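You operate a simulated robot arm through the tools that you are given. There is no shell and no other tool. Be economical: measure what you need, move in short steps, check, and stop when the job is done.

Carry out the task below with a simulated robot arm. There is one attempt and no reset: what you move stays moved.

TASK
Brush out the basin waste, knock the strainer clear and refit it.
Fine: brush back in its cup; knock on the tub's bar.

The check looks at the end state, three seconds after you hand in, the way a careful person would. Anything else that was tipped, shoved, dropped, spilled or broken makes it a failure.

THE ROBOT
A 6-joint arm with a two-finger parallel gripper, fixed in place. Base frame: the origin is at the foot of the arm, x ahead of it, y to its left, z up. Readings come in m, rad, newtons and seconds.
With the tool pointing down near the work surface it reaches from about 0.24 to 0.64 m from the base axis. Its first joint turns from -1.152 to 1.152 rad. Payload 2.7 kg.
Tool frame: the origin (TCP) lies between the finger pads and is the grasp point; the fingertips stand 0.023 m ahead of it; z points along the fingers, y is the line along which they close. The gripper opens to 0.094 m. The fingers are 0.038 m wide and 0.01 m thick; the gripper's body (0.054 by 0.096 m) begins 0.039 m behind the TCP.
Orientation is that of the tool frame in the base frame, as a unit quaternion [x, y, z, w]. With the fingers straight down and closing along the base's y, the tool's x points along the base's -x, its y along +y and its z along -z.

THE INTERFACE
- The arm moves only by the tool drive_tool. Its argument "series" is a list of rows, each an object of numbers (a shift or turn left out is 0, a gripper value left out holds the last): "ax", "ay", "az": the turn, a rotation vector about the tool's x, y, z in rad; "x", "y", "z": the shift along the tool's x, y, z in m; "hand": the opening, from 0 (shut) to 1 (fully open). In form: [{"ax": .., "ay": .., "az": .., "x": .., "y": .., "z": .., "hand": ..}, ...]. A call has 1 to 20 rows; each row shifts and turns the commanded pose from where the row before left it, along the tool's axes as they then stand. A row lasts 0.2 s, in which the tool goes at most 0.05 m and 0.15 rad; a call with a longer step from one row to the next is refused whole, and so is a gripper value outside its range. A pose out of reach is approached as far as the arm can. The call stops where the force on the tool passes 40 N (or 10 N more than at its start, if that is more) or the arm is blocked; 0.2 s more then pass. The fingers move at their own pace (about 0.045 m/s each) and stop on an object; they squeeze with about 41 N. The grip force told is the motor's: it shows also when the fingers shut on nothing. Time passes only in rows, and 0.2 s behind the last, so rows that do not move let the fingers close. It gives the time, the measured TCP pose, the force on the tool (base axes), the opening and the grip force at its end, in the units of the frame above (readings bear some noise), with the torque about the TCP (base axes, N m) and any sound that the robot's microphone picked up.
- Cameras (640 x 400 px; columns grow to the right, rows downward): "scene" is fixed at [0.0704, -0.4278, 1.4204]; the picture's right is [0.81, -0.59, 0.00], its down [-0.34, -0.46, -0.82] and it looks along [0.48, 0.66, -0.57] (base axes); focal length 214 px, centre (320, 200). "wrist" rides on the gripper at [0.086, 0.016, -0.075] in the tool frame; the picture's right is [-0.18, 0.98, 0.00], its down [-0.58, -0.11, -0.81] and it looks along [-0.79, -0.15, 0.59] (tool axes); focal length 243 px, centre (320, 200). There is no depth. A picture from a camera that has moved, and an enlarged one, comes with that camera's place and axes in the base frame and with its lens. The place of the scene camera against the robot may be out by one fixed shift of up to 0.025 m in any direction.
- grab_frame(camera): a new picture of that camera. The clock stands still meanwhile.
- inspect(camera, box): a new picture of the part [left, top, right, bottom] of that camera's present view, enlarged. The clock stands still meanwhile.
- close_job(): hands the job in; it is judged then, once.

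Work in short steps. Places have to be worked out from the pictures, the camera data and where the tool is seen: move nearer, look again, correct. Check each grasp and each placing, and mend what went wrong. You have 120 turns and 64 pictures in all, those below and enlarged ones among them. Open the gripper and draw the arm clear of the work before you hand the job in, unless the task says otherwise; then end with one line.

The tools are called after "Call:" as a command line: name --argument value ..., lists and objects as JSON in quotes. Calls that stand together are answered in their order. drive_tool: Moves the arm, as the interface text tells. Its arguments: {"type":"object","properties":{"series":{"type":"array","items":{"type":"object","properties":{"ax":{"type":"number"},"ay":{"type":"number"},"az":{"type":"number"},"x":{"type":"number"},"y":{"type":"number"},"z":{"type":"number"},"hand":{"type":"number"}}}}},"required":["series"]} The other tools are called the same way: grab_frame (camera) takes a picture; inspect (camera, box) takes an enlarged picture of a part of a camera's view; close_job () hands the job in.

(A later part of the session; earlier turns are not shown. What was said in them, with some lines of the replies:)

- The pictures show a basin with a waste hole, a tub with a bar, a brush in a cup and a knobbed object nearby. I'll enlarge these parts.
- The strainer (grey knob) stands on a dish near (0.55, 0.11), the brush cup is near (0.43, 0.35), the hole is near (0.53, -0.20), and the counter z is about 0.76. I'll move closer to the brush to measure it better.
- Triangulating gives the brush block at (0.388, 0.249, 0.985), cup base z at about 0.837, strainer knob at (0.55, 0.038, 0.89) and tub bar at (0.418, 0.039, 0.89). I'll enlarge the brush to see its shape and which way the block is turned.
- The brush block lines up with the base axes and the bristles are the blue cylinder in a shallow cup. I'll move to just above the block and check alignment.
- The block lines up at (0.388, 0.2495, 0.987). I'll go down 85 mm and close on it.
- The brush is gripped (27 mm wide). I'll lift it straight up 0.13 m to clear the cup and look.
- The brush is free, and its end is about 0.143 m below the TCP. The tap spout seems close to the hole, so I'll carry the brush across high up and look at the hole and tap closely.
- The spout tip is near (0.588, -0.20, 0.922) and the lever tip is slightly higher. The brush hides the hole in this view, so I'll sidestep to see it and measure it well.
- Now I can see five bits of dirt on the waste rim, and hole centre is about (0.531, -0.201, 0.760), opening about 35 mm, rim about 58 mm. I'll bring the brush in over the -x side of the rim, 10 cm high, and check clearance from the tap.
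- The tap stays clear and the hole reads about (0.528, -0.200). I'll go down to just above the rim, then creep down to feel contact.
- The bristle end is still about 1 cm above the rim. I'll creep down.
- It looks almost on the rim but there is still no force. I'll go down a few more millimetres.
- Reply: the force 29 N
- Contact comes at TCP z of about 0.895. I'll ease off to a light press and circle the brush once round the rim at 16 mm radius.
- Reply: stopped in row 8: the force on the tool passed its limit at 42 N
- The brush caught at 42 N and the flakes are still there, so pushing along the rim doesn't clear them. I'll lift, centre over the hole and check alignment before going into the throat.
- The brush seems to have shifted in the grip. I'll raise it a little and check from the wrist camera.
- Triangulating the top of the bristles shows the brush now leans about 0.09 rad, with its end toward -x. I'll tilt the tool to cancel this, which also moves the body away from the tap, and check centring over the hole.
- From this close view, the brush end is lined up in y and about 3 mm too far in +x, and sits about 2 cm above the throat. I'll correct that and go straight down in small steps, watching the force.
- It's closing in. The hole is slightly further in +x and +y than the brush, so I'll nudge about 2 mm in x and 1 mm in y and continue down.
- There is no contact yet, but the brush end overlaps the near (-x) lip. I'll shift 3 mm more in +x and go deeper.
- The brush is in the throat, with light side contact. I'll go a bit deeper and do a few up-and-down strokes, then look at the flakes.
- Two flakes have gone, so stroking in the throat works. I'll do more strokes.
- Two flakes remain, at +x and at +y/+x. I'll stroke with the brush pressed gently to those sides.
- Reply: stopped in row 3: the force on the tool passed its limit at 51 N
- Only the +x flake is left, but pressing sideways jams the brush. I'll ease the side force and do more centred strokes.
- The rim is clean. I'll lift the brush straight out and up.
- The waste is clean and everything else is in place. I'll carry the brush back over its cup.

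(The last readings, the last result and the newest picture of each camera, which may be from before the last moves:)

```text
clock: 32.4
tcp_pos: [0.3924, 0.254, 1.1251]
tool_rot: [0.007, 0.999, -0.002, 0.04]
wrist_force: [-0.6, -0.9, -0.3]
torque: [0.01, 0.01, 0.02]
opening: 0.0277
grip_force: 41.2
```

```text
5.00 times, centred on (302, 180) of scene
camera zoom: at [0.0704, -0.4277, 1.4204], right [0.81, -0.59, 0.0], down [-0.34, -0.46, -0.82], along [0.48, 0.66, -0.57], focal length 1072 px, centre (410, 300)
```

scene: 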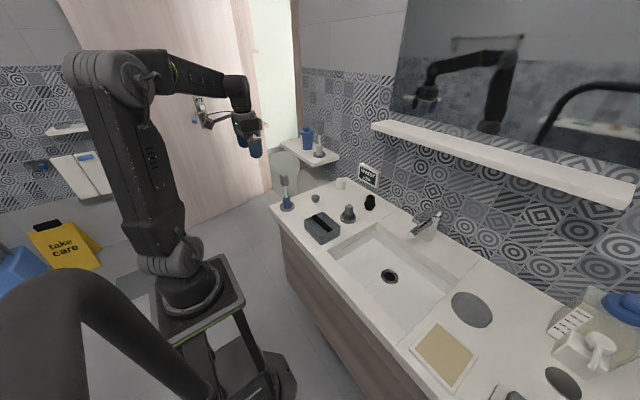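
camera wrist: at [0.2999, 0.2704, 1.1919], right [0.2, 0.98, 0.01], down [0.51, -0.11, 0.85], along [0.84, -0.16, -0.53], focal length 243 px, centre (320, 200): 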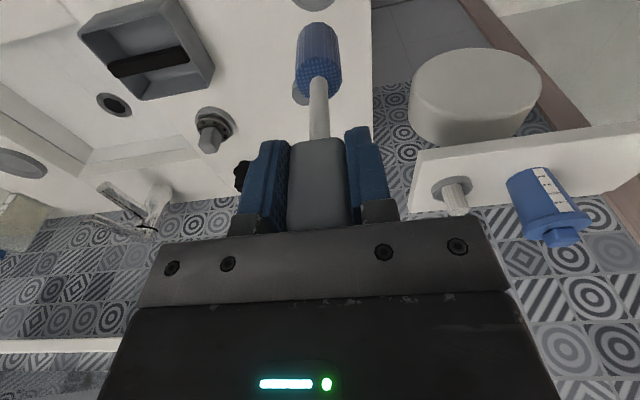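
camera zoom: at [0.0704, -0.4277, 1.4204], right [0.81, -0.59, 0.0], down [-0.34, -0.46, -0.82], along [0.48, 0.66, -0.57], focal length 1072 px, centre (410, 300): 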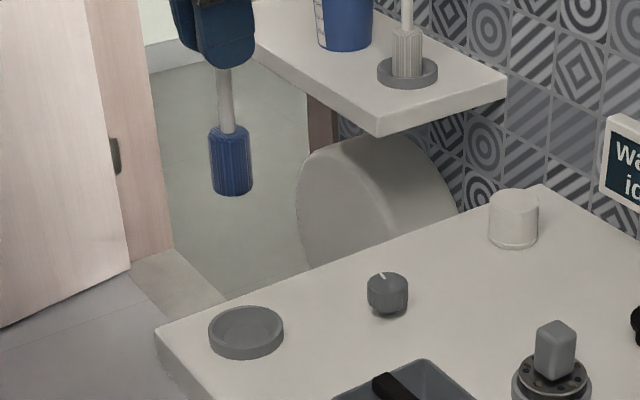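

The brush is over the cup and upright. I'll correct by about 4 mm in x and y and go down to just above the cup floor.

Call:
drive_tool --series '[{"x": 0.0044, "y": -0.0045}, {"x": 0.0032, "z": 0.04}, {"x": 0.0032, "z": 0.04}, {"x": 0.0032, "z": 0.04}, {}]'

Call:
inspect --camera "scene" --box '[254, 165, 318, 215]'

```text
clock: 33.6
tcp_pos: [0.3882, 0.2485, 1.0029]
tool_rot: [0.006, 0.999, -0.001, 0.04]
wrist_force: [0.1, -0.4, 0.1]
torque: [0.04, 0.0, -0.01]
opening: 0.0274
grip_force: 41.0
```

```text
8.00 times, centred on (286, 190) of scene
camera zoom: at [0.0704, -0.4277, 1.4204], right [0.81, -0.59, 0.0], down [-0.34, -0.46, -0.82], along [0.48, 0.66, -0.57], focal length 1716 px, centre (592, 280)
```

zoom: 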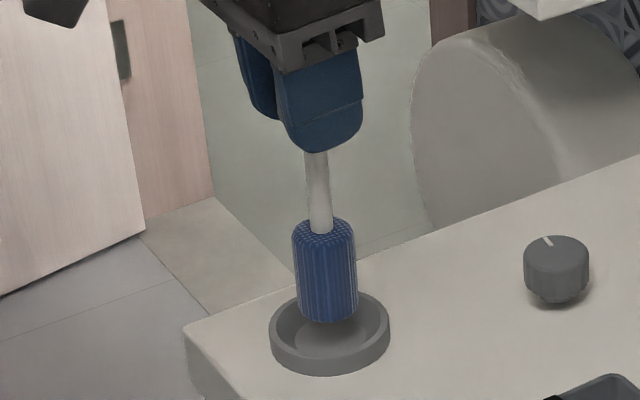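

It is well aligned over the cup. I'll creep down to contact.

Call:
drive_tool --series '[{"x": 0.0004, "z": 0.005}, {"x": 0.0004, "z": 0.005}, {"x": 0.0002, "z": 0.003}, {"z": 0.002}, {}]'

```text
clock: 34.8
tcp_pos: [0.3886, 0.2478, 0.9884]
tool_rot: [0.005, 0.999, -0.001, 0.041]
wrist_force: [-7.9, 7.7, -1.1]
torque: [0.45, -0.37, -0.77]
opening: 0.0273
grip_force: 40.7
```

There is a side force at z 0.988, so something touches before the floor. I'll look.

Call:
inspect --camera "scene" --box '[262, 175, 310, 215]'

Call:
grab_frame --camera "wrist"

```text
10.00 times, centred on (286, 195) of scene
camera zoom: at [0.0701, -0.4275, 1.4205], right [0.81, -0.59, 0.0], down [-0.34, -0.46, -0.82], along [0.48, 0.66, -0.57], focal length 2145 px, centre (660, 250)
```

zoom: 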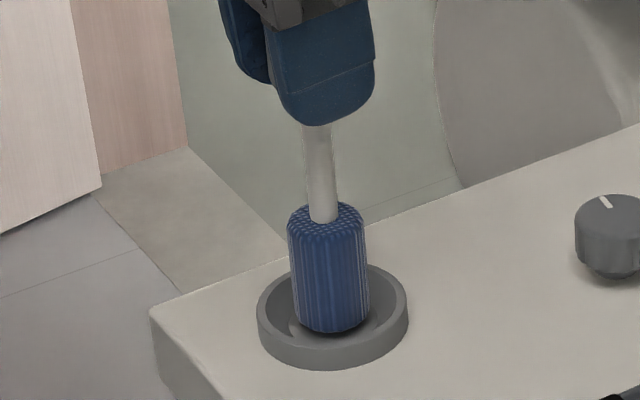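

```text
18 pictures are left
camera wrist: at [0.2952, 0.2655, 1.0559], right [0.19, 0.98, 0.01], down [0.51, -0.11, 0.85], along [0.84, -0.16, -0.53], focal length 243 px, centre (320, 200)
```

wrist: 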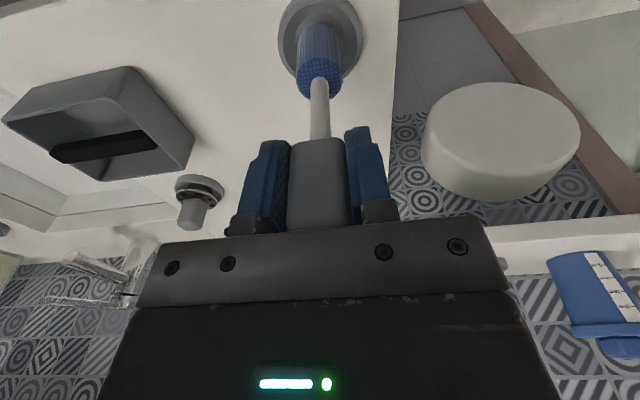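

The brush is in the cup but pushes sideways. I'll relieve it toward (-x, +y) and settle.

Call:
drive_tool --series '[{"x": 0.0015, "y": 0.0015}, {"x": 0.001, "y": 0.001}, {}]'

Call:
drive_tool --series '[{"z": 0.0015}, {"z": 0.0015}, {}]'

```text
clock: 35.6
tcp_pos: [0.386, 0.2491, 0.9891]
tool_rot: [0.006, 0.999, -0.002, 0.041]
wrist_force: [7.2, -5.0, 0.6]
torque: [-0.41, -1.23, -0.74]
opening: 0.0274
grip_force: 41.0
```

```text
clock: 36.4
tcp_pos: [0.3861, 0.251, 0.9859]
tool_rot: [0.006, 0.999, -0.001, 0.041]
wrist_force: [7.9, -2.9, 0.6]
torque: [-0.18, -0.81, -0.81]
opening: 0.0275
grip_force: 41.2
```

The forces reverse, so the socket is snug. I'll take the middle position and continue down until the floor is felt.

Call:
drive_tool --series '[{"x": -0.0012, "y": -0.0008}, {"z": 0.0015}, {"z": 0.0015}, {}]'

```text
clock: 37.4
tcp_pos: [0.3868, 0.2485, 0.9835]
tool_rot: [0.005, 0.999, 0.0, 0.041]
wrist_force: [-10.1, 2.8, 22.3]
torque: [0.05, 0.92, -0.83]
opening: 0.0275
grip_force: 40.8
```

The floor is felt at 22 N. I'll back off slightly and release.

Call:
drive_tool --series '[{"z": -0.0025}, {"x": 0.0005}, {"hand": 1.0}, {"hand": 1.0}, {"hand": 1.0}, {"hand": 1.0}, {"hand": 1.0}]'

Call:
inspect --camera "scene" --box '[254, 165, 318, 215]'

```text
clock: 39.0
tcp_pos: [0.3867, 0.2486, 0.9856]
tool_rot: [0.006, 0.999, -0.001, 0.04]
wrist_force: [-0.1, -0.7, 0.0]
torque: [0.02, 0.02, 0.0]
opening: 0.0942
grip_force: 0.1
```

```text
8.00 times, centred on (286, 190) of scene
camera zoom: at [0.0704, -0.4278, 1.4204], right [0.81, -0.59, 0.0], down [-0.34, -0.46, -0.82], along [0.48, 0.66, -0.57], focal length 1716 px, centre (592, 280)
```

zoom: 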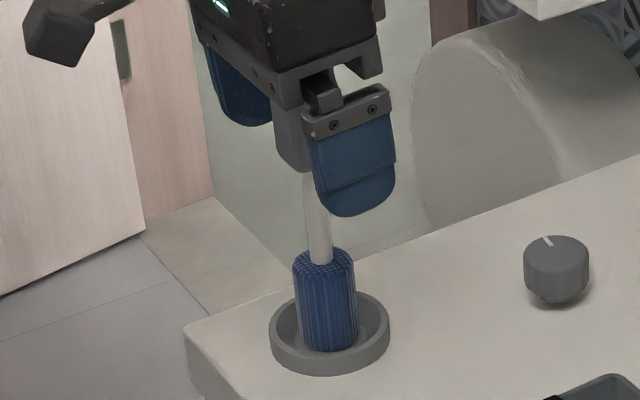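

The brush stands upright in its cup. I'll lift clear, level the tool, and move to where I can see the strainer and tub.

Call:
drive_tool --series '[{"x": -0.0025, "z": -0.03}, {"x": -0.0032, "z": -0.04}, {"x": -0.0032, "z": -0.04}, {"ay": 0.081}, {"x": -0.008, "y": -0.042}, {"x": -0.008, "y": -0.042}, {"x": -0.008, "y": -0.042}, {"x": -0.008, "y": -0.042}, {"x": -0.009, "y": -0.042}, {"z": 0.03}, {}]'

Call:
grab_frame --camera "wrist"

```text
clock: 41.4
tcp_pos: [0.4273, 0.0381, 1.0668]
tool_rot: [0.005, 1.0, -0.001, 0.001]
wrist_force: [0.2, 0.3, -0.3]
torque: [0.0, -0.03, -0.01]
opening: 0.0941
grip_force: 0.0
```

```text
16 pictures are left
camera wrist: at [0.3394, 0.0552, 1.1416], right [0.2, 0.98, 0.0], down [0.58, -0.11, 0.81], along [0.79, -0.16, -0.59], focal length 243 px, centre (320, 200)
```

wrist: 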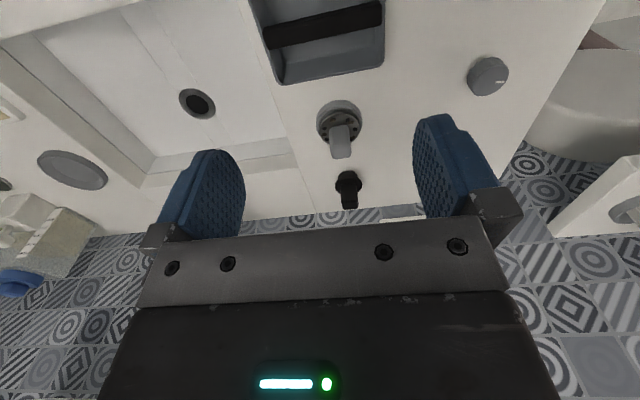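

The knob is near (0.544, 0.040, 0.90). I'll move closer and zoom to fix it.

Call:
drive_tool --series '[{"x": -0.04, "z": 0.025}, {"x": -0.04, "z": 0.025}, {"y": 0.002, "x": -0.025}, {}]'

Call:
inspect --camera "wrist" --box '[240, 0, 400, 100]'

```text
clock: 42.4
tcp_pos: [0.5303, 0.0388, 1.017]
tool_rot: [0.005, 1.0, -0.001, 0.0]
wrist_force: [-0.8, 0.0, -0.1]
torque: [0.02, -0.03, -0.03]
opening: 0.0939
grip_force: 0.1
```

```text
4.00 times, centred on (320, 50) of wrist
camera zoom: at [0.4434, 0.057, 1.0913], right [0.2, 0.98, 0.0], down [0.58, -0.11, 0.81], along [0.79, -0.16, -0.59], focal length 970 px, centre (320, 800)
```

zoom: 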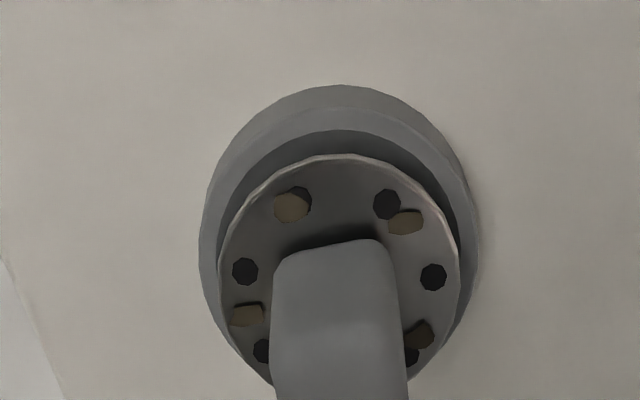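

The strainer plate is centred at (0.547, 0.040) with dirt on it, and the knob is about 25 mm wide with its top near 0.91. I'll lower over the knob and grip it.

Call:
drive_tool --series '[{"x": -0.016, "y": 0.0005, "z": 0.03}, {"z": 0.04}, {"z": 0.03}, {"z": 0.012}, {}]'

Call:
grab_frame --camera "wrist"

```text
clock: 43.6
tcp_pos: [0.5467, 0.0407, 0.9045]
tool_rot: [0.006, 1.0, -0.002, 0.0]
wrist_force: [0.7, 0.2, 0.5]
torque: [-0.03, 0.01, 0.0]
opening: 0.094
grip_force: 0.1
```

```text
14 pictures are left
camera wrist: at [0.4595, 0.0567, 0.9791], right [0.2, 0.98, 0.0], down [0.58, -0.11, 0.81], along [0.79, -0.16, -0.59], focal length 243 px, centre (320, 200)
```

wrist: 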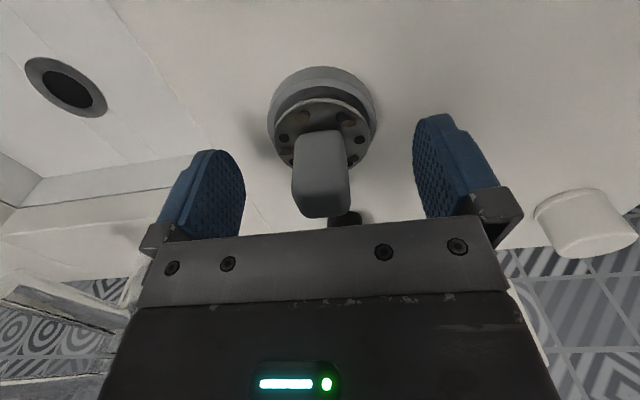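

The knob sits centred between the pads at this height. I'll close.

Call:
drive_tool --series '[{"z": 0.002, "hand": 0.0}, {"hand": 0.0}, {"hand": 0.0}, {"hand": 0.0}, {"hand": 0.0}, {"hand": 0.0}]'

Call:
drive_tool --series '[{"z": -0.01}, {"z": -0.03}, {"z": -0.04}, {"z": -0.04}, {}]'

Call:
grab_frame --camera "wrist"

Call:
inspect --camera "scene" --box '[290, 165, 418, 245]'

```text
clock: 45.0
tcp_pos: [0.5463, 0.0403, 0.9014]
tool_rot: [0.005, 1.0, 0.0, -0.001]
wrist_force: [-2.9, 4.0, 0.8]
torque: [0.22, 0.11, 0.77]
opening: 0.0254
grip_force: 41.5
```

```text
clock: 46.2
tcp_pos: [0.5452, 0.0392, 1.0219]
tool_rot: [0.006, 1.0, -0.001, 0.0]
wrist_force: [0.3, -0.1, -1.5]
torque: [0.0, -0.05, -0.02]
opening: 0.0255
grip_force: 40.7
```

```text
13 pictures are left
camera wrist: at [0.4586, 0.0563, 1.0974], right [0.2, 0.98, 0.0], down [0.58, -0.11, 0.81], along [0.79, -0.16, -0.59], focal length 243 px, centre (320, 200)
```

wrist: 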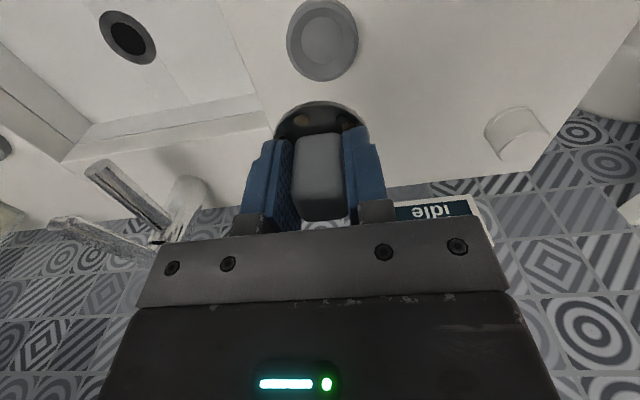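

```text
5.00 times, centred on (354, 205) of scene
camera zoom: at [0.0704, -0.4278, 1.4204], right [0.81, -0.59, 0.0], down [-0.34, -0.46, -0.82], along [0.48, 0.66, -0.57], focal length 1072 px, centre (150, 175)
```

zoom: 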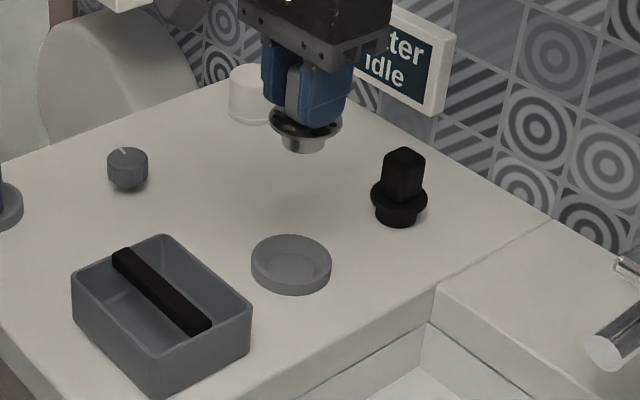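

The strainer is lifted, with a spigot under its flange. The bar runs along y at x of about 0.417, y from -0.015 to 0.088, top z about 0.89. I'll carry the strainer over the bar's middle and check.

Call:
drive_tool --series '[{"x": 0.043}, {"x": 0.043, "y": -0.001}, {"x": 0.042, "y": -0.001, "z": 0.02}, {"z": 0.03}, {}]'

Call:
inspect --camera "scene" --box '[290, 185, 372, 245]'

```text
clock: 47.4
tcp_pos: [0.417, 0.0389, 0.972]
tool_rot: [0.007, 1.0, 0.0, 0.0]
wrist_force: [0.3, -0.1, -1.0]
torque: [0.0, -0.01, 0.01]
opening: 0.0253
grip_force: 41.2
```

```text
6.67 times, centred on (331, 215) of scene
camera zoom: at [0.0704, -0.4278, 1.4204], right [0.81, -0.59, 0.0], down [-0.34, -0.46, -0.82], along [0.48, 0.66, -0.57], focal length 1430 px, centre (247, 100)
```

zoom: 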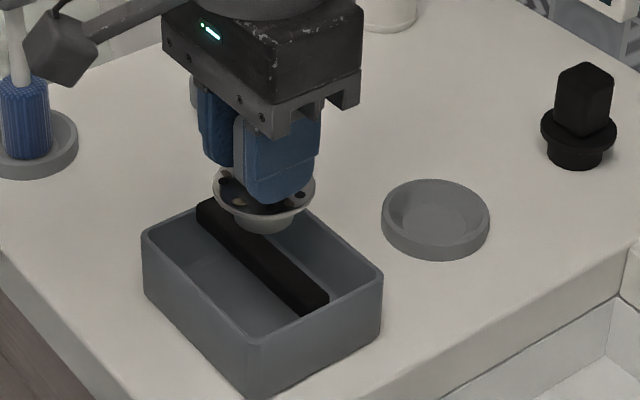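

It sits centred above the bar with about 2 cm to go. I'll lower gently to find contact.

Call:
drive_tool --series '[{"z": 0.01}, {"z": 0.005}, {"z": 0.003}, {"z": 0.003}, {"z": 0.003}, {"z": 0.003}, {"z": 0.003}]'

```text
clock: 48.8
tcp_pos: [0.4176, 0.0382, 0.9502]
tool_rot: [0.005, 1.0, -0.001, 0.003]
wrist_force: [-0.6, -0.6, 5.0]
torque: [0.04, 0.06, 0.02]
opening: 0.0251
grip_force: 41.5
stopped in row 6: the force on the tool passed its limit at 48 N (the readings are from after the stop); the commanded pose is now the measured one
```

Contact is at z 0.950. Now a few brisk knocks: up 20 mm, then down onto the bar.

Call:
drive_tool --series '[{"z": -0.02}, {}, {"z": 0.021}, {"z": -0.02}]'

Call:
inspect --camera "scene" --box '[304, 190, 354, 235]'

```text
clock: 49.8
tcp_pos: [0.4176, 0.0381, 0.9694]
tool_rot: [0.005, 1.0, 0.0, 0.002]
wrist_force: [0.5, 0.6, -0.5]
torque: [0.0, -0.05, 0.0]
opening: 0.0252
grip_force: 40.6
```

```text
8.89 times, centred on (329, 212) of scene
camera zoom: at [0.0704, -0.4278, 1.4204], right [0.81, -0.59, 0.0], down [-0.34, -0.46, -0.82], along [0.48, 0.66, -0.57], focal length 1906 px, centre (240, 89)
```

zoom: 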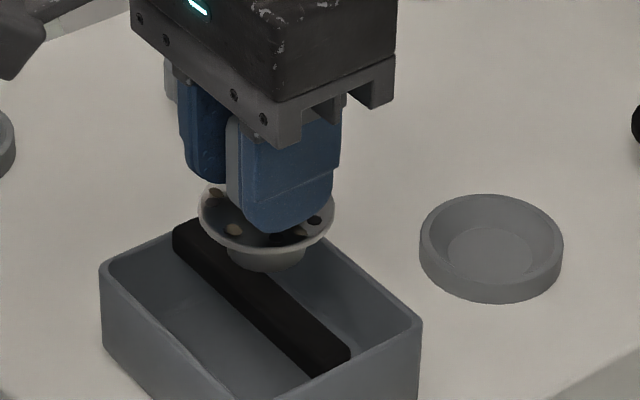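

The dirt is still on it. I'll knock several times, a bit more firmly.

Call:
drive_tool --series '[{"z": 0.0225}, {"z": -0.02}, {"z": 0.021}, {"z": -0.02}, {"z": 0.021}, {"z": -0.022}, {}]'

```text
clock: 51.4
tcp_pos: [0.419, 0.0402, 0.9668]
tool_rot: [0.005, 1.0, -0.001, 0.001]
wrist_force: [0.9, 0.3, -0.7]
torque: [-0.02, 0.01, 0.03]
opening: 0.025
grip_force: 40.9
```

No sound and no stop, so these were soft. I'll knock from higher and faster.

Call:
drive_tool --series '[{"z": -0.02}, {}, {"z": 0.041}, {"z": -0.03}, {}]'

Call:
drive_tool --series '[{"z": -0.008}, {}, {"z": 0.041}, {"z": -0.03}, {}]'

Call:
inspect --camera "scene" --box '[304, 190, 354, 235]'

```text
clock: 52.6
tcp_pos: [0.4191, 0.0397, 0.9741]
tool_rot: [0.006, 1.0, 0.0, 0.002]
wrist_force: [0.0, -0.8, -0.5]
torque: [0.0, 0.01, 0.02]
opening: 0.0255
grip_force: 41.4
```

```text
clock: 53.8
tcp_pos: [0.4187, 0.0397, 0.9737]
tool_rot: [0.005, 1.0, -0.001, 0.002]
wrist_force: [-0.6, 0.4, -0.9]
torque: [0.0, 0.04, 0.02]
opening: 0.0251
grip_force: 41.0
```

```text
8.89 times, centred on (329, 212) of scene
camera zoom: at [0.0704, -0.4278, 1.4204], right [0.81, -0.59, 0.0], down [-0.34, -0.46, -0.82], along [0.48, 0.66, -0.57], focal length 1906 px, centre (240, 89)
```

zoom: 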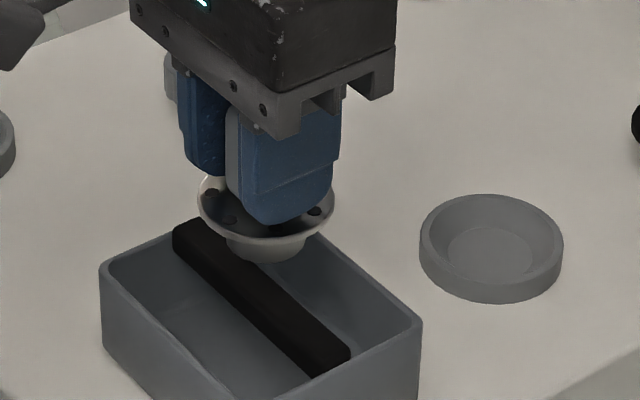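

The flakes visible from here are gone. I'll check the camera-side part of the plate from the wrist.

Call:
inspect --camera "wrist" --box '[260, 80, 390, 160]'

```text
4.92 times, centred on (325, 120) of wrist
camera zoom: at [0.3313, 0.0557, 1.0472], right [0.19, 0.98, 0.0], down [0.58, -0.11, 0.81], along [0.79, -0.16, -0.59], focal length 1194 px, centre (295, 594)
```

zoom: 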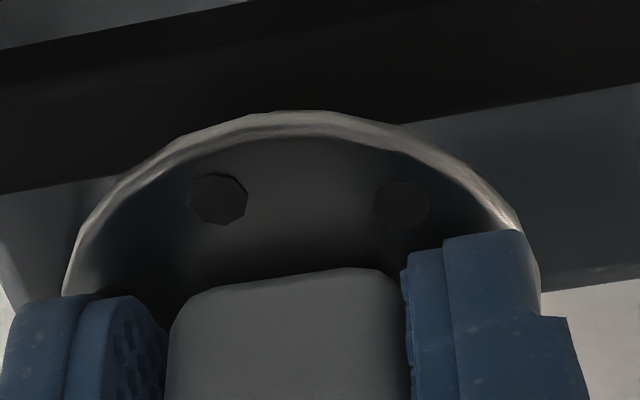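

The plate looks clear. I'll add two more knocks for the side I couldn't see, then lift off.

Call:
drive_tool --series '[{"z": -0.015}, {}, {"z": 0.041}, {"z": -0.03}, {}]'

Call:
drive_tool --series '[{"z": -0.011}, {}, {"z": 0.041}, {"z": -0.03}, {"z": -0.03}, {"z": -0.03}, {"z": -0.03}, {}]'

Call:
inspect --camera "scene" --box '[290, 160, 370, 240]'

```text
clock: 55.0
tcp_pos: [0.4184, 0.0385, 0.9763]
tool_rot: [0.005, 1.0, -0.001, 0.002]
wrist_force: [-0.3, 0.1, -0.1]
torque: [0.01, 0.02, 0.0]
opening: 0.025
grip_force: 40.8
```

```text
clock: 56.8
tcp_pos: [0.4169, 0.0391, 1.0664]
tool_rot: [0.005, 1.0, -0.001, 0.002]
wrist_force: [-0.5, 0.1, -0.3]
torque: [-0.03, 0.03, -0.04]
opening: 0.0252
grip_force: 40.2
```

```text
5.00 times, centred on (330, 200) of scene
camera zoom: at [0.0704, -0.4278, 1.4204], right [0.81, -0.59, 0.0], down [-0.34, -0.46, -0.82], along [0.48, 0.66, -0.57], focal length 1072 px, centre (270, 200)
```

zoom: 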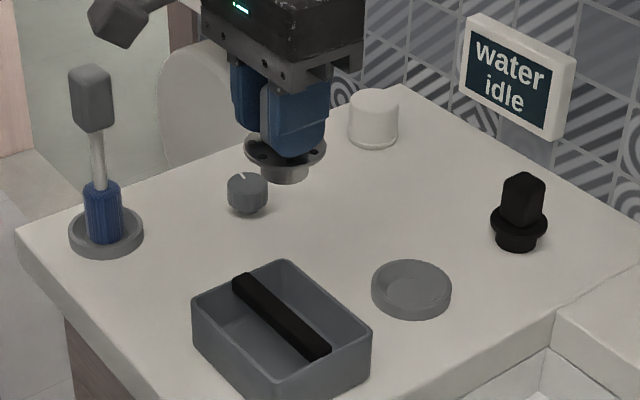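

All is tidy, and the brush stands in its cup. I'll carry the strainer over the hole, lean the tool 0.08 rad away from the tap, and descend to a check height.

Call:
drive_tool --series '[{"x": -0.0185, "y": -0.0398}, {"x": -0.0185, "y": -0.0398}, {"x": -0.0185, "y": -0.0398}, {"x": -0.0185, "y": -0.0398}, {"x": -0.0185, "y": -0.0398}, {"x": -0.0185, "y": -0.0398}, {"ay": -0.08}, {"x": 0.0036, "z": 0.045}, {"x": 0.0036, "z": 0.045}, {"x": 0.0036, "z": 0.045}, {"x": 0.0024, "z": 0.03}, {}]'

Call:
inspect --camera "scene" --box '[340, 190, 452, 290]'

Call:
grab_frame --camera "wrist"

```text
clock: 59.4
tcp_pos: [0.5273, -0.2011, 0.9016]
tool_rot: [0.005, 0.999, -0.001, 0.042]
wrist_force: [0.0, 0.8, -0.8]
torque: [0.01, 0.0, 0.0]
opening: 0.0252
grip_force: 41.2
```

```text
4.00 times, centred on (396, 240) of scene
camera zoom: at [0.0704, -0.4278, 1.4204], right [0.81, -0.59, 0.0], down [-0.34, -0.46, -0.82], along [0.48, 0.66, -0.57], focal length 858 px, centre (16, 40)
```

zoom: 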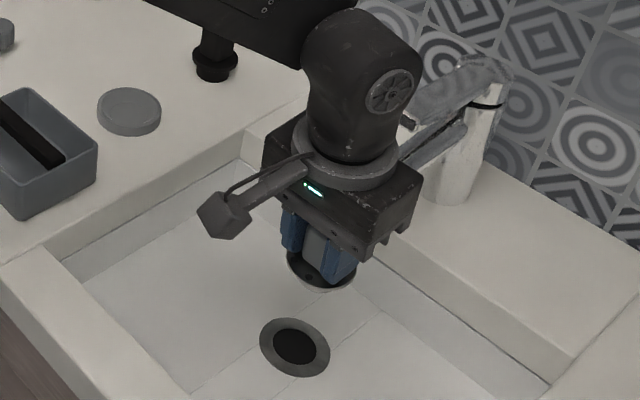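

```text
5 pictures are left
camera wrist: at [0.4336, -0.1844, 0.9691], right [0.19, 0.98, 0.01], down [0.51, -0.11, 0.85], along [0.84, -0.16, -0.52], focal length 243 px, centre (320, 200)
```

wrist: 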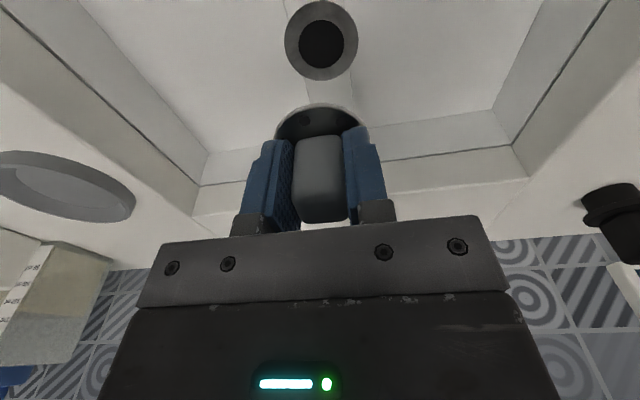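

The hole reads about (0.534, -0.2005). I'll shift 2 mm in +x and descend until the spigot is about 2 cm above the rim, watching for tap contact.

Call:
drive_tool --series '[{"x": -0.002}, {"x": 0.002, "z": 0.025}, {"x": 0.002, "z": 0.025}, {"x": 0.002, "z": 0.025}, {}]'

Call:
inspect --camera "scene" --box '[356, 210, 436, 290]'

```text
clock: 60.6
tcp_pos: [0.5292, -0.2013, 0.825]
tool_rot: [0.005, 0.999, -0.001, 0.042]
wrist_force: [0.0, 0.3, 0.2]
torque: [-0.01, -0.01, 0.03]
opening: 0.0251
grip_force: 41.1
```

```text
5.00 times, centred on (396, 250) of scene
camera zoom: at [0.0704, -0.4278, 1.4204], right [0.81, -0.59, 0.0], down [-0.34, -0.46, -0.82], along [0.48, 0.66, -0.57], focal length 1072 px, centre (-60, -50)
```

zoom: 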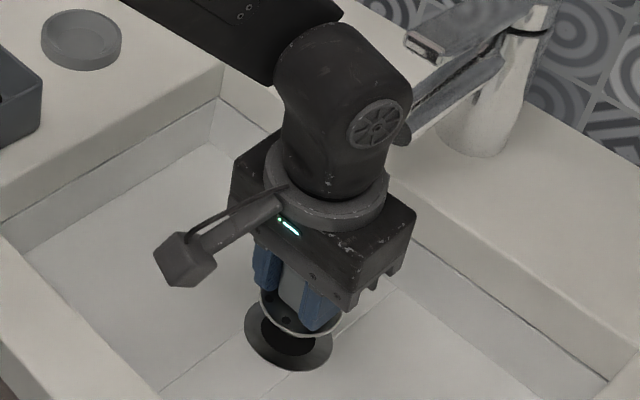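

There's enough room to the spout. I'll creep down to feel the spigot enter or touch.

Call:
drive_tool --series '[{"x": 0.0005, "z": 0.006}, {"x": 0.0005, "z": 0.006}, {"x": 0.0003, "z": 0.004}, {"x": 0.0003, "z": 0.003}, {"x": 0.0003, "z": 0.003}, {}]'

```text
clock: 62.0
tcp_pos: [0.5306, -0.2008, 0.8017]
tool_rot: [0.005, 0.999, -0.001, 0.043]
wrist_force: [16.5, 5.4, 11.7]
torque: [0.13, -0.16, -0.04]
opening: 0.0257
grip_force: 41.2
```

The spigot touches the rim's -x edge and is pushed toward +x/+y. I'll follow that by a couple of millimetres and continue.

Call:
drive_tool --series '[{"x": -0.002, "y": 0.001}, {}]'

Call:
drive_tool --series '[{"x": 0.0002, "z": 0.002}, {"x": 0.0002, "z": 0.002}, {}]'

```text
clock: 62.4
tcp_pos: [0.5291, -0.2005, 0.7985]
tool_rot: [0.005, 0.999, -0.001, 0.041]
wrist_force: [4.3, 0.1, 3.7]
torque: [-0.04, 0.27, -0.11]
opening: 0.0255
grip_force: 40.7
stopped in row 2: the force on the tool passed its limit at 64 N (the readings are from after the stop); the commanded pose is now the measured one
```

```text
clock: 63.2
tcp_pos: [0.5275, -0.1999, 0.7922]
tool_rot: [0.007, 0.999, 0.0, 0.039]
wrist_force: [-1.0, -0.2, 17.8]
torque: [0.05, 0.11, -0.1]
opening: 0.0255
grip_force: 41.0
```

It has dropped further, to z 0.792, with an upward force of 18 N. I'll look.

Call:
inspect --camera "scene" --box '[364, 245, 412, 290]'

```text
8.89 times, centred on (388, 268) of scene
camera zoom: at [0.0701, -0.4276, 1.4205], right [0.81, -0.59, 0.0], down [-0.34, -0.46, -0.82], along [0.48, 0.66, -0.57], focal length 1906 px, centre (-284, -400)
```

zoom: 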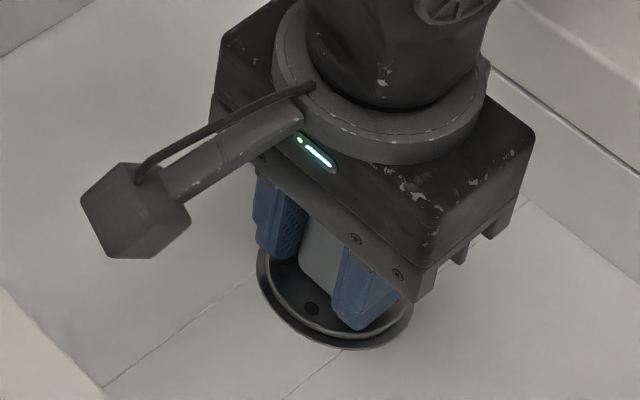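

The flange sits centred in the rim, nearly seated but still tilted. I'll take out half the tilt, press lightly and read the force.

Call:
drive_tool --series '[{"ay": 0.02, "x": -0.0007}, {"ay": 0.02, "x": -0.0007}, {"z": 0.001}, {}]'

```text
clock: 64.2
tcp_pos: [0.5294, -0.2011, 0.7941]
tool_rot: [0.006, 1.0, 0.0, 0.019]
wrist_force: [-8.5, 0.5, 29.0]
torque: [-0.02, -0.59, 0.05]
opening: 0.0257
grip_force: 40.9
```

It is bearing at 29 N with z steady, so it's seated. I'll ease off and open.

Call:
drive_tool --series '[{"x": 0.0007, "z": -0.0015}, {"hand": 0.3}, {"hand": 0.6}, {"hand": 1.0}, {"hand": 1.0}, {"hand": 1.0}, {"hand": 1.0}]'

Call:
drive_tool --series '[{"x": -0.0008, "z": -0.02}, {"x": -0.0016, "z": -0.04}, {"x": -0.0016, "z": -0.04}, {"z": -0.045}, {"z": -0.045}, {"z": -0.045}, {"x": 0.04}, {"x": 0.04}, {"x": 0.04}, {}]'

Call:
inspect --camera "scene" --box '[364, 245, 412, 290]'

```text
clock: 65.8
tcp_pos: [0.529, -0.2001, 0.7928]
tool_rot: [0.006, 1.0, 0.001, 0.018]
wrist_force: [-0.3, 0.7, 0.0]
torque: [0.01, 0.01, -0.01]
opening: 0.094
grip_force: 0.1
```

```text
clock: 68.0
tcp_pos: [0.4041, -0.1981, 1.0227]
tool_rot: [0.006, 1.0, 0.001, 0.018]
wrist_force: [0.6, 0.0, -0.8]
torque: [0.0, 0.02, -0.01]
opening: 0.0943
grip_force: 0.0
```

```text
8.89 times, centred on (388, 268) of scene
camera zoom: at [0.0703, -0.4277, 1.4204], right [0.81, -0.59, 0.0], down [-0.34, -0.46, -0.82], along [0.48, 0.66, -0.57], focal length 1906 px, centre (-284, -400)
```

zoom: 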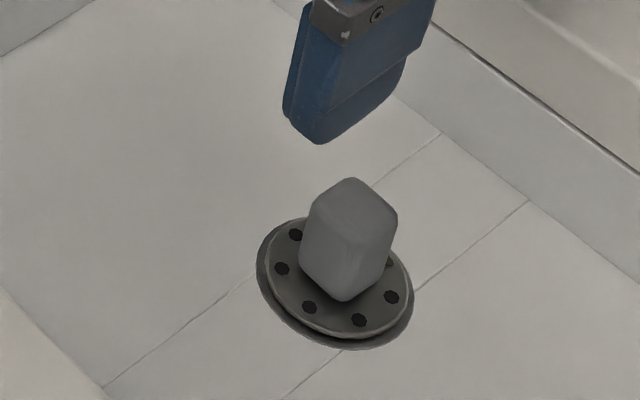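

There's a brownish speck beside the knob that may be a flake. I'll take a close wrist view from this side.

Call:
inspect --camera "wrist" --box '[280, 55, 390, 125]'

```text
5.71 times, centred on (335, 90) of wrist
camera zoom: at [0.3136, -0.1827, 1.0942], right [0.2, 0.98, 0.01], down [0.55, -0.12, 0.83], along [0.81, -0.16, -0.56], focal length 1386 px, centre (234, 829)
```

zoom: 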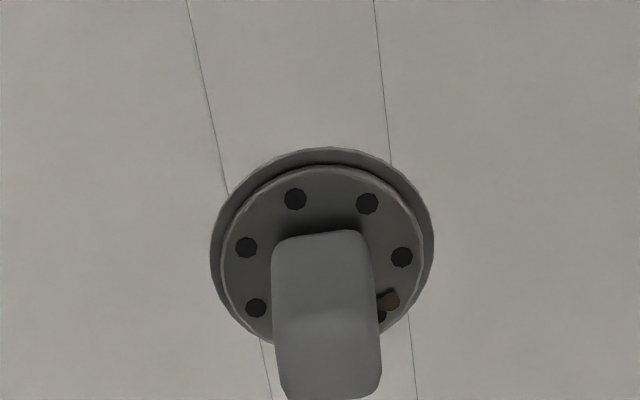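

One flake remains on the +x/+y side, so it needs more knocking. The strainer sits concentric in the rim, so I'll retrace the exact path back to the release pose and grip the knob again.

Call:
drive_tool --series '[{"x": -0.04}, {"x": -0.04}, {"x": -0.04}, {"z": 0.045}, {"z": 0.045}, {"z": 0.045}, {"x": 0.0016, "z": 0.04}, {"x": 0.0016, "z": 0.04}, {}]'

Call:
drive_tool --series '[{"x": 0.0008, "z": 0.01}, {"z": 0.0095}, {}]'

Call:
drive_tool --series '[{"hand": 0.0}, {"hand": 0.0}, {"hand": 0.0}, {"hand": 0.0}, {"hand": 0.0}, {"hand": 0.0}]'

```text
clock: 70.0
tcp_pos: [0.5279, -0.2006, 0.8122]
tool_rot: [0.006, 1.0, 0.0, 0.019]
wrist_force: [0.3, 0.0, 0.4]
torque: [0.0, -0.05, 0.02]
opening: 0.0941
grip_force: 0.2
```

```text
clock: 70.8
tcp_pos: [0.5287, -0.1992, 0.7928]
tool_rot: [0.006, 1.0, 0.001, 0.018]
wrist_force: [-0.2, 0.1, 0.0]
torque: [0.0, 0.0, 0.02]
opening: 0.0938
grip_force: 0.1
```

```text
clock: 72.2
tcp_pos: [0.5281, -0.1991, 0.7926]
tool_rot: [0.006, 1.0, 0.001, 0.018]
wrist_force: [-0.6, 0.2, 2.7]
torque: [-0.15, 0.05, -0.71]
opening: 0.025
grip_force: 41.1
```

The knob is gripped again and the seat pose is noted as (0.5285, -0.1995, 0.7927). I'll lift straight out and carry it back over the bar.

Call:
drive_tool --series '[{"x": -0.0008, "z": -0.02}, {"x": -0.0016, "z": -0.04}, {"x": -0.0016, "z": -0.04}, {"z": -0.045}, {"z": -0.045}, {"z": -0.045}, {}]'

Call:
drive_tool --series '[{"x": 0.0175, "y": 0.0398}, {"x": 0.0175, "y": 0.0398}, {"x": 0.0175, "y": 0.0398}, {"x": 0.0175, "y": 0.0398}, {"x": 0.0175, "y": 0.0398}, {"x": 0.0175, "y": 0.0398}, {}]'

```text
clock: 73.8
tcp_pos: [0.5232, -0.1981, 1.0274]
tool_rot: [0.006, 1.0, 0.001, 0.019]
wrist_force: [-0.3, 0.1, -0.7]
torque: [0.01, -0.02, 0.01]
opening: 0.0253
grip_force: 41.2
```

```text
clock: 75.4
tcp_pos: [0.4217, 0.0394, 1.0244]
tool_rot: [0.006, 1.0, 0.001, 0.018]
wrist_force: [-0.3, -0.5, -0.3]
torque: [-0.03, 0.0, -0.02]
opening: 0.0255
grip_force: 41.0
```

Next I'll move 5 mm in -x and lower slowly to find the bar.

Call:
drive_tool --series '[{"x": 0.005}, {"x": 0.001, "z": 0.03}, {"x": 0.001, "z": 0.025}, {"z": 0.005}, {"z": 0.004}, {"z": 0.003}, {"z": 0.003}, {"z": 0.002}, {"z": 0.002}]'

```text
clock: 77.4
tcp_pos: [0.4187, 0.0404, 0.9506]
tool_rot: [0.006, 1.0, 0.001, 0.018]
wrist_force: [-0.1, -0.1, -0.3]
torque: [0.02, -0.02, -0.01]
opening: 0.0255
grip_force: 40.8
```

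Call:
drive_tool --series '[{"z": 0.002}, {"z": 0.002}, {"z": 0.002}, {"z": 0.002}]'

```text
clock: 78.2
tcp_pos: [0.4196, 0.0393, 0.9497]
tool_rot: [0.006, 1.0, 0.0, 0.022]
wrist_force: [-0.2, 0.2, 4.4]
torque: [0.01, 0.07, -0.01]
opening: 0.0251
grip_force: 41.0
stopped in row 3: the force on the tool passed its limit at 45 N (the readings are from after the stop); the commanded pose is now the measured one
```

Contact is again at 0.950. I'll do a set of brisk 40 mm knocks.

Call:
drive_tool --series '[{"z": -0.04}, {}, {"z": 0.044}, {"z": -0.042}, {}, {"z": 0.042}, {"z": -0.042}, {}, {"z": 0.042}, {"z": -0.042}, {}]'

Call:
drive_tool --series '[{"z": 0.042}, {"z": -0.042}, {}, {"z": 0.042}, {"z": -0.042}, {}, {"z": 0.042}, {"z": -0.042}, {}]'

```text
clock: 80.6
tcp_pos: [0.4181, 0.04, 0.9857]
tool_rot: [0.007, 1.0, 0.001, 0.02]
wrist_force: [-0.2, -0.7, -0.5]
torque: [-0.04, -0.02, -0.01]
opening: 0.025
grip_force: 40.8
```

```text
clock: 82.6
tcp_pos: [0.4176, 0.0399, 0.9853]
tool_rot: [0.005, 1.0, 0.001, 0.02]
wrist_force: [-0.2, 0.2, -0.6]
torque: [0.01, 0.01, 0.01]
opening: 0.0253
grip_force: 41.3
```

To be sure each strike really lands, I'll do single strikes with a hold at the bottom.

Call:
drive_tool --series '[{"z": -0.008}, {}, {"z": 0.048}, {}]'

Call:
drive_tool --series '[{"z": -0.045}, {}, {"z": 0.048}, {}]'

Call:
drive_tool --series '[{"z": -0.045}, {}, {"z": 0.048}, {}]'

Call:
drive_tool --series '[{"z": -0.045}, {}, {"z": 0.048}, {}]'

```text
clock: 83.6
tcp_pos: [0.4205, 0.041, 0.9486]
tool_rot: [0.005, 1.0, 0.001, 0.024]
wrist_force: [-9.4, -0.8, 35.2]
torque: [-0.21, 0.48, -0.07]
opening: 0.0254
grip_force: 40.9
```

```text
clock: 84.6
tcp_pos: [0.4213, 0.0405, 0.9493]
tool_rot: [0.005, 1.0, 0.001, 0.025]
wrist_force: [-0.9, 0.0, 5.1]
torque: [0.0, 0.06, -0.03]
opening: 0.0255
grip_force: 41.1
stopped in row 4: the force on the tool passed its limit at 50 N (the readings are from after the stop); the commanded pose is now the measured one
```

```text
clock: 85.7
tcp_pos: [0.4228, 0.0414, 0.9471]
tool_rot: [0.005, 1.0, 0.001, 0.027]
wrist_force: [-1.0, 0.0, 4.9]
torque: [0.0, 0.04, 0.03]
opening: 0.0252
grip_force: 40.7
stopped in row 4: the force on the tool passed its limit at 41 N (the readings are from after the stop); the commanded pose is now the measured one
```

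```text
clock: 86.7
tcp_pos: [0.423, 0.0428, 0.9483]
tool_rot: [0.006, 1.0, 0.001, 0.028]
wrist_force: [-11.1, -0.9, 36.6]
torque: [-0.33, 0.5, -0.07]
opening: 0.0252
grip_force: 40.5
```

The strikes land at 40–50 N. I'll undo the small drift in position and tilt, then give a few faster strikes with a longer run-up.

Call:
drive_tool --series '[{"z": -0.03}, {"x": 0.005, "y": -0.003, "ay": 0.018, "z": -0.04}, {}, {"z": 0.025}, {"z": 0.047}, {"z": -0.04}, {}]'

Call:
drive_tool --series '[{"z": -0.03}, {}, {"z": 0.025}, {"z": 0.047}, {"z": -0.04}, {}]'

Call:
drive_tool --series '[{"z": -0.03}, {}, {"z": 0.025}, {"z": 0.047}, {"z": -0.04}, {}]'

```text
clock: 88.3
tcp_pos: [0.4146, 0.038, 0.9824]
tool_rot: [0.005, 1.0, 0.001, 0.018]
wrist_force: [0.0, -0.8, -1.4]
torque: [-0.01, 0.02, 0.0]
opening: 0.0253
grip_force: 40.6
```

```text
clock: 89.7
tcp_pos: [0.4134, 0.0393, 0.9792]
tool_rot: [0.005, 1.0, 0.001, 0.017]
wrist_force: [-0.4, 0.2, -1.2]
torque: [0.0, -0.04, 0.01]
opening: 0.0253
grip_force: 40.2
```

```text
clock: 91.1
tcp_pos: [0.4146, 0.0375, 0.9769]
tool_rot: [0.006, 1.0, 0.001, 0.017]
wrist_force: [-0.2, -0.3, -0.2]
torque: [-0.01, -0.03, -0.01]
opening: 0.0256
grip_force: 41.1
```

That is plenty of knocks. I'll lift and carry it back to the point above the seat that I left earlier, (0.5235, -0.1985, 1.027).

Call:
drive_tool --series '[{"x": -0.001, "z": -0.03}, {"x": -0.0008, "z": -0.021}, {"x": -0.0181, "y": -0.0396}, {"x": -0.0181, "y": -0.0396}, {"x": -0.0181, "y": -0.0396}, {"x": -0.0181, "y": -0.0396}, {"x": -0.0181, "y": -0.0396}, {"x": -0.0181, "y": -0.0396}, {}, {}]'

```text
clock: 93.3
tcp_pos: [0.5209, -0.2009, 1.0327]
tool_rot: [0.005, 1.0, 0.002, 0.017]
wrist_force: [0.4, -0.6, -0.2]
torque: [0.0, 0.01, 0.0]
opening: 0.0252
grip_force: 41.2
```

I'll descend to just above entry height with a small correction, then read the pose.

Call:
drive_tool --series '[{"y": 0.002, "x": 0.0008}, {"z": 0.045}, {"z": 0.045}, {"z": 0.045}, {"z": 0.04}, {"z": 0.03}, {}, {}]'

Call:
drive_tool --series '[{}, {}]'

```text
clock: 95.1
tcp_pos: [0.5266, -0.1994, 0.8266]
tool_rot: [0.005, 1.0, 0.001, 0.018]
wrist_force: [0.0, 0.2, -0.6]
torque: [-0.01, 0.0, 0.01]
opening: 0.0253
grip_force: 40.5
```

```text
clock: 95.7
tcp_pos: [0.5277, -0.1985, 0.8278]
tool_rot: [0.004, 1.0, 0.0, 0.018]
wrist_force: [-0.3, -0.7, -0.1]
torque: [0.0, 0.02, 0.02]
opening: 0.025
grip_force: 41.0
```

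The pose is within about 1 mm of the noted line. I'll go down slowly with force watching.

Call:
drive_tool --series '[{"y": -0.0005, "z": 0.008}, {"z": 0.006}, {"z": 0.004}, {"z": 0.003}, {"z": 0.003}, {"z": 0.003}, {}]'

```text
clock: 97.5
tcp_pos: [0.5272, -0.1999, 0.7936]
tool_rot: [0.006, 1.0, 0.001, 0.019]
wrist_force: [6.7, -2.4, -7.3]
torque: [0.02, -0.59, 0.66]
opening: 0.0252
grip_force: 41.1
stopped in row 7: the force on the tool passed its limit at 52 N (the readings are from after the stop); the commanded pose is now the measured one
```

It snapped in to z 0.7936, which is the seat height. I'll press lightly to confirm.

Call:
drive_tool --series '[{"x": -0.0007}, {"z": 0.001}, {"z": 0.001}, {}]'

```text
clock: 98.5
tcp_pos: [0.5274, -0.1996, 0.7911]
tool_rot: [0.006, 1.0, 0.0, 0.018]
wrist_force: [7.5, -8.3, -7.8]
torque: [-0.2, -0.42, 0.7]
opening: 0.0252
grip_force: 41.2
```

The seat seems to pull the strainer in. I'll follow it down a little until it bears.

Call:
drive_tool --series '[{"x": -0.0007, "y": -0.0005, "z": 0.001}, {"z": 0.001}, {"z": 0.001}, {}]'

```text
clock: 99.5
tcp_pos: [0.527, -0.1992, 0.7903]
tool_rot: [0.006, 1.0, 0.001, 0.016]
wrist_force: [-14.0, -5.1, 10.1]
torque: [-0.11, 0.11, 0.63]
opening: 0.0253
grip_force: 41.2
```

It bears now. I'll ease the side force, open, and withdraw the same way.

Call:
drive_tool --series '[{"x": 0.001, "z": -0.0005}, {"hand": 0.3}, {"hand": 0.6}, {"hand": 1.0}, {"hand": 1.0}, {"hand": 1.0}, {"hand": 1.0}]'

Call:
drive_tool --series '[{"x": -0.0008, "z": -0.02}, {"x": -0.0016, "z": -0.04}, {"x": -0.0016, "z": -0.04}, {"z": -0.045}, {"z": -0.045}, {"z": -0.045}, {"x": 0.04}, {"x": 0.04}, {"x": 0.04}, {}]'

Call:
inspect --camera "wrist" --box '[280, 55, 390, 125]'

```text
clock: 101.1
tcp_pos: [0.5274, -0.2005, 0.789]
tool_rot: [0.006, 1.0, 0.0, 0.018]
wrist_force: [-0.9, -0.2, 0.7]
torque: [-0.01, -0.03, 0.01]
opening: 0.094
grip_force: 0.0
```

```text
clock: 103.3
tcp_pos: [0.4009, -0.1983, 1.0208]
tool_rot: [0.006, 1.0, 0.001, 0.018]
wrist_force: [0.0, 0.4, -0.5]
torque: [-0.04, 0.0, 0.0]
opening: 0.094
grip_force: 0.0
```

```text
5.71 times, centred on (335, 90) of wrist
camera zoom: at [0.3118, -0.1814, 1.0929], right [0.2, 0.98, 0.01], down [0.55, -0.12, 0.83], along [0.81, -0.16, -0.56], focal length 1386 px, centre (234, 829)
```

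zoom: 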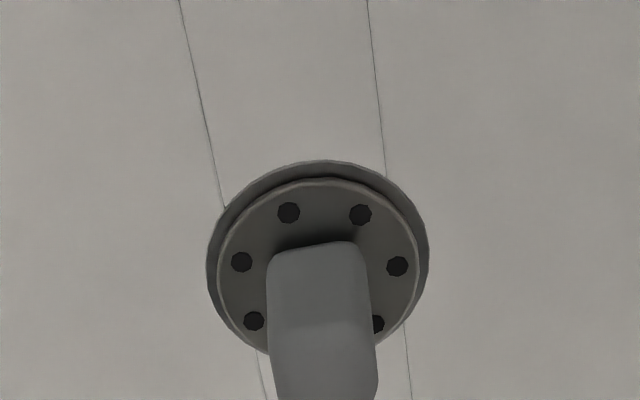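

The strainer is clean and concentric in the rim. I'll draw the arm up and clear, then hand in.

Call:
drive_tool --series '[{"x": 0.02, "z": -0.04}, {"x": 0.02, "z": -0.04}, {"x": 0.01, "z": -0.045}, {"z": -0.045}, {}]'

Call:
close_job

```text
clock: 104.5
tcp_pos: [0.346, -0.1979, 1.1898]
tool_rot: [0.005, 1.0, 0.002, 0.018]
wrist_force: [-0.6, -1.2, 0.2]
torque: [0.01, 0.03, -0.01]
opening: 0.0938
grip_force: 0.0
```

```text
The job is handed in.
```

The waste is brushed clean, the brush is back in its cup, and the strainer has been knocked clear on the tub's bar and refitted; one flake needed a second round of knocking. I had no pictures left for a last look at the counter after that second round.
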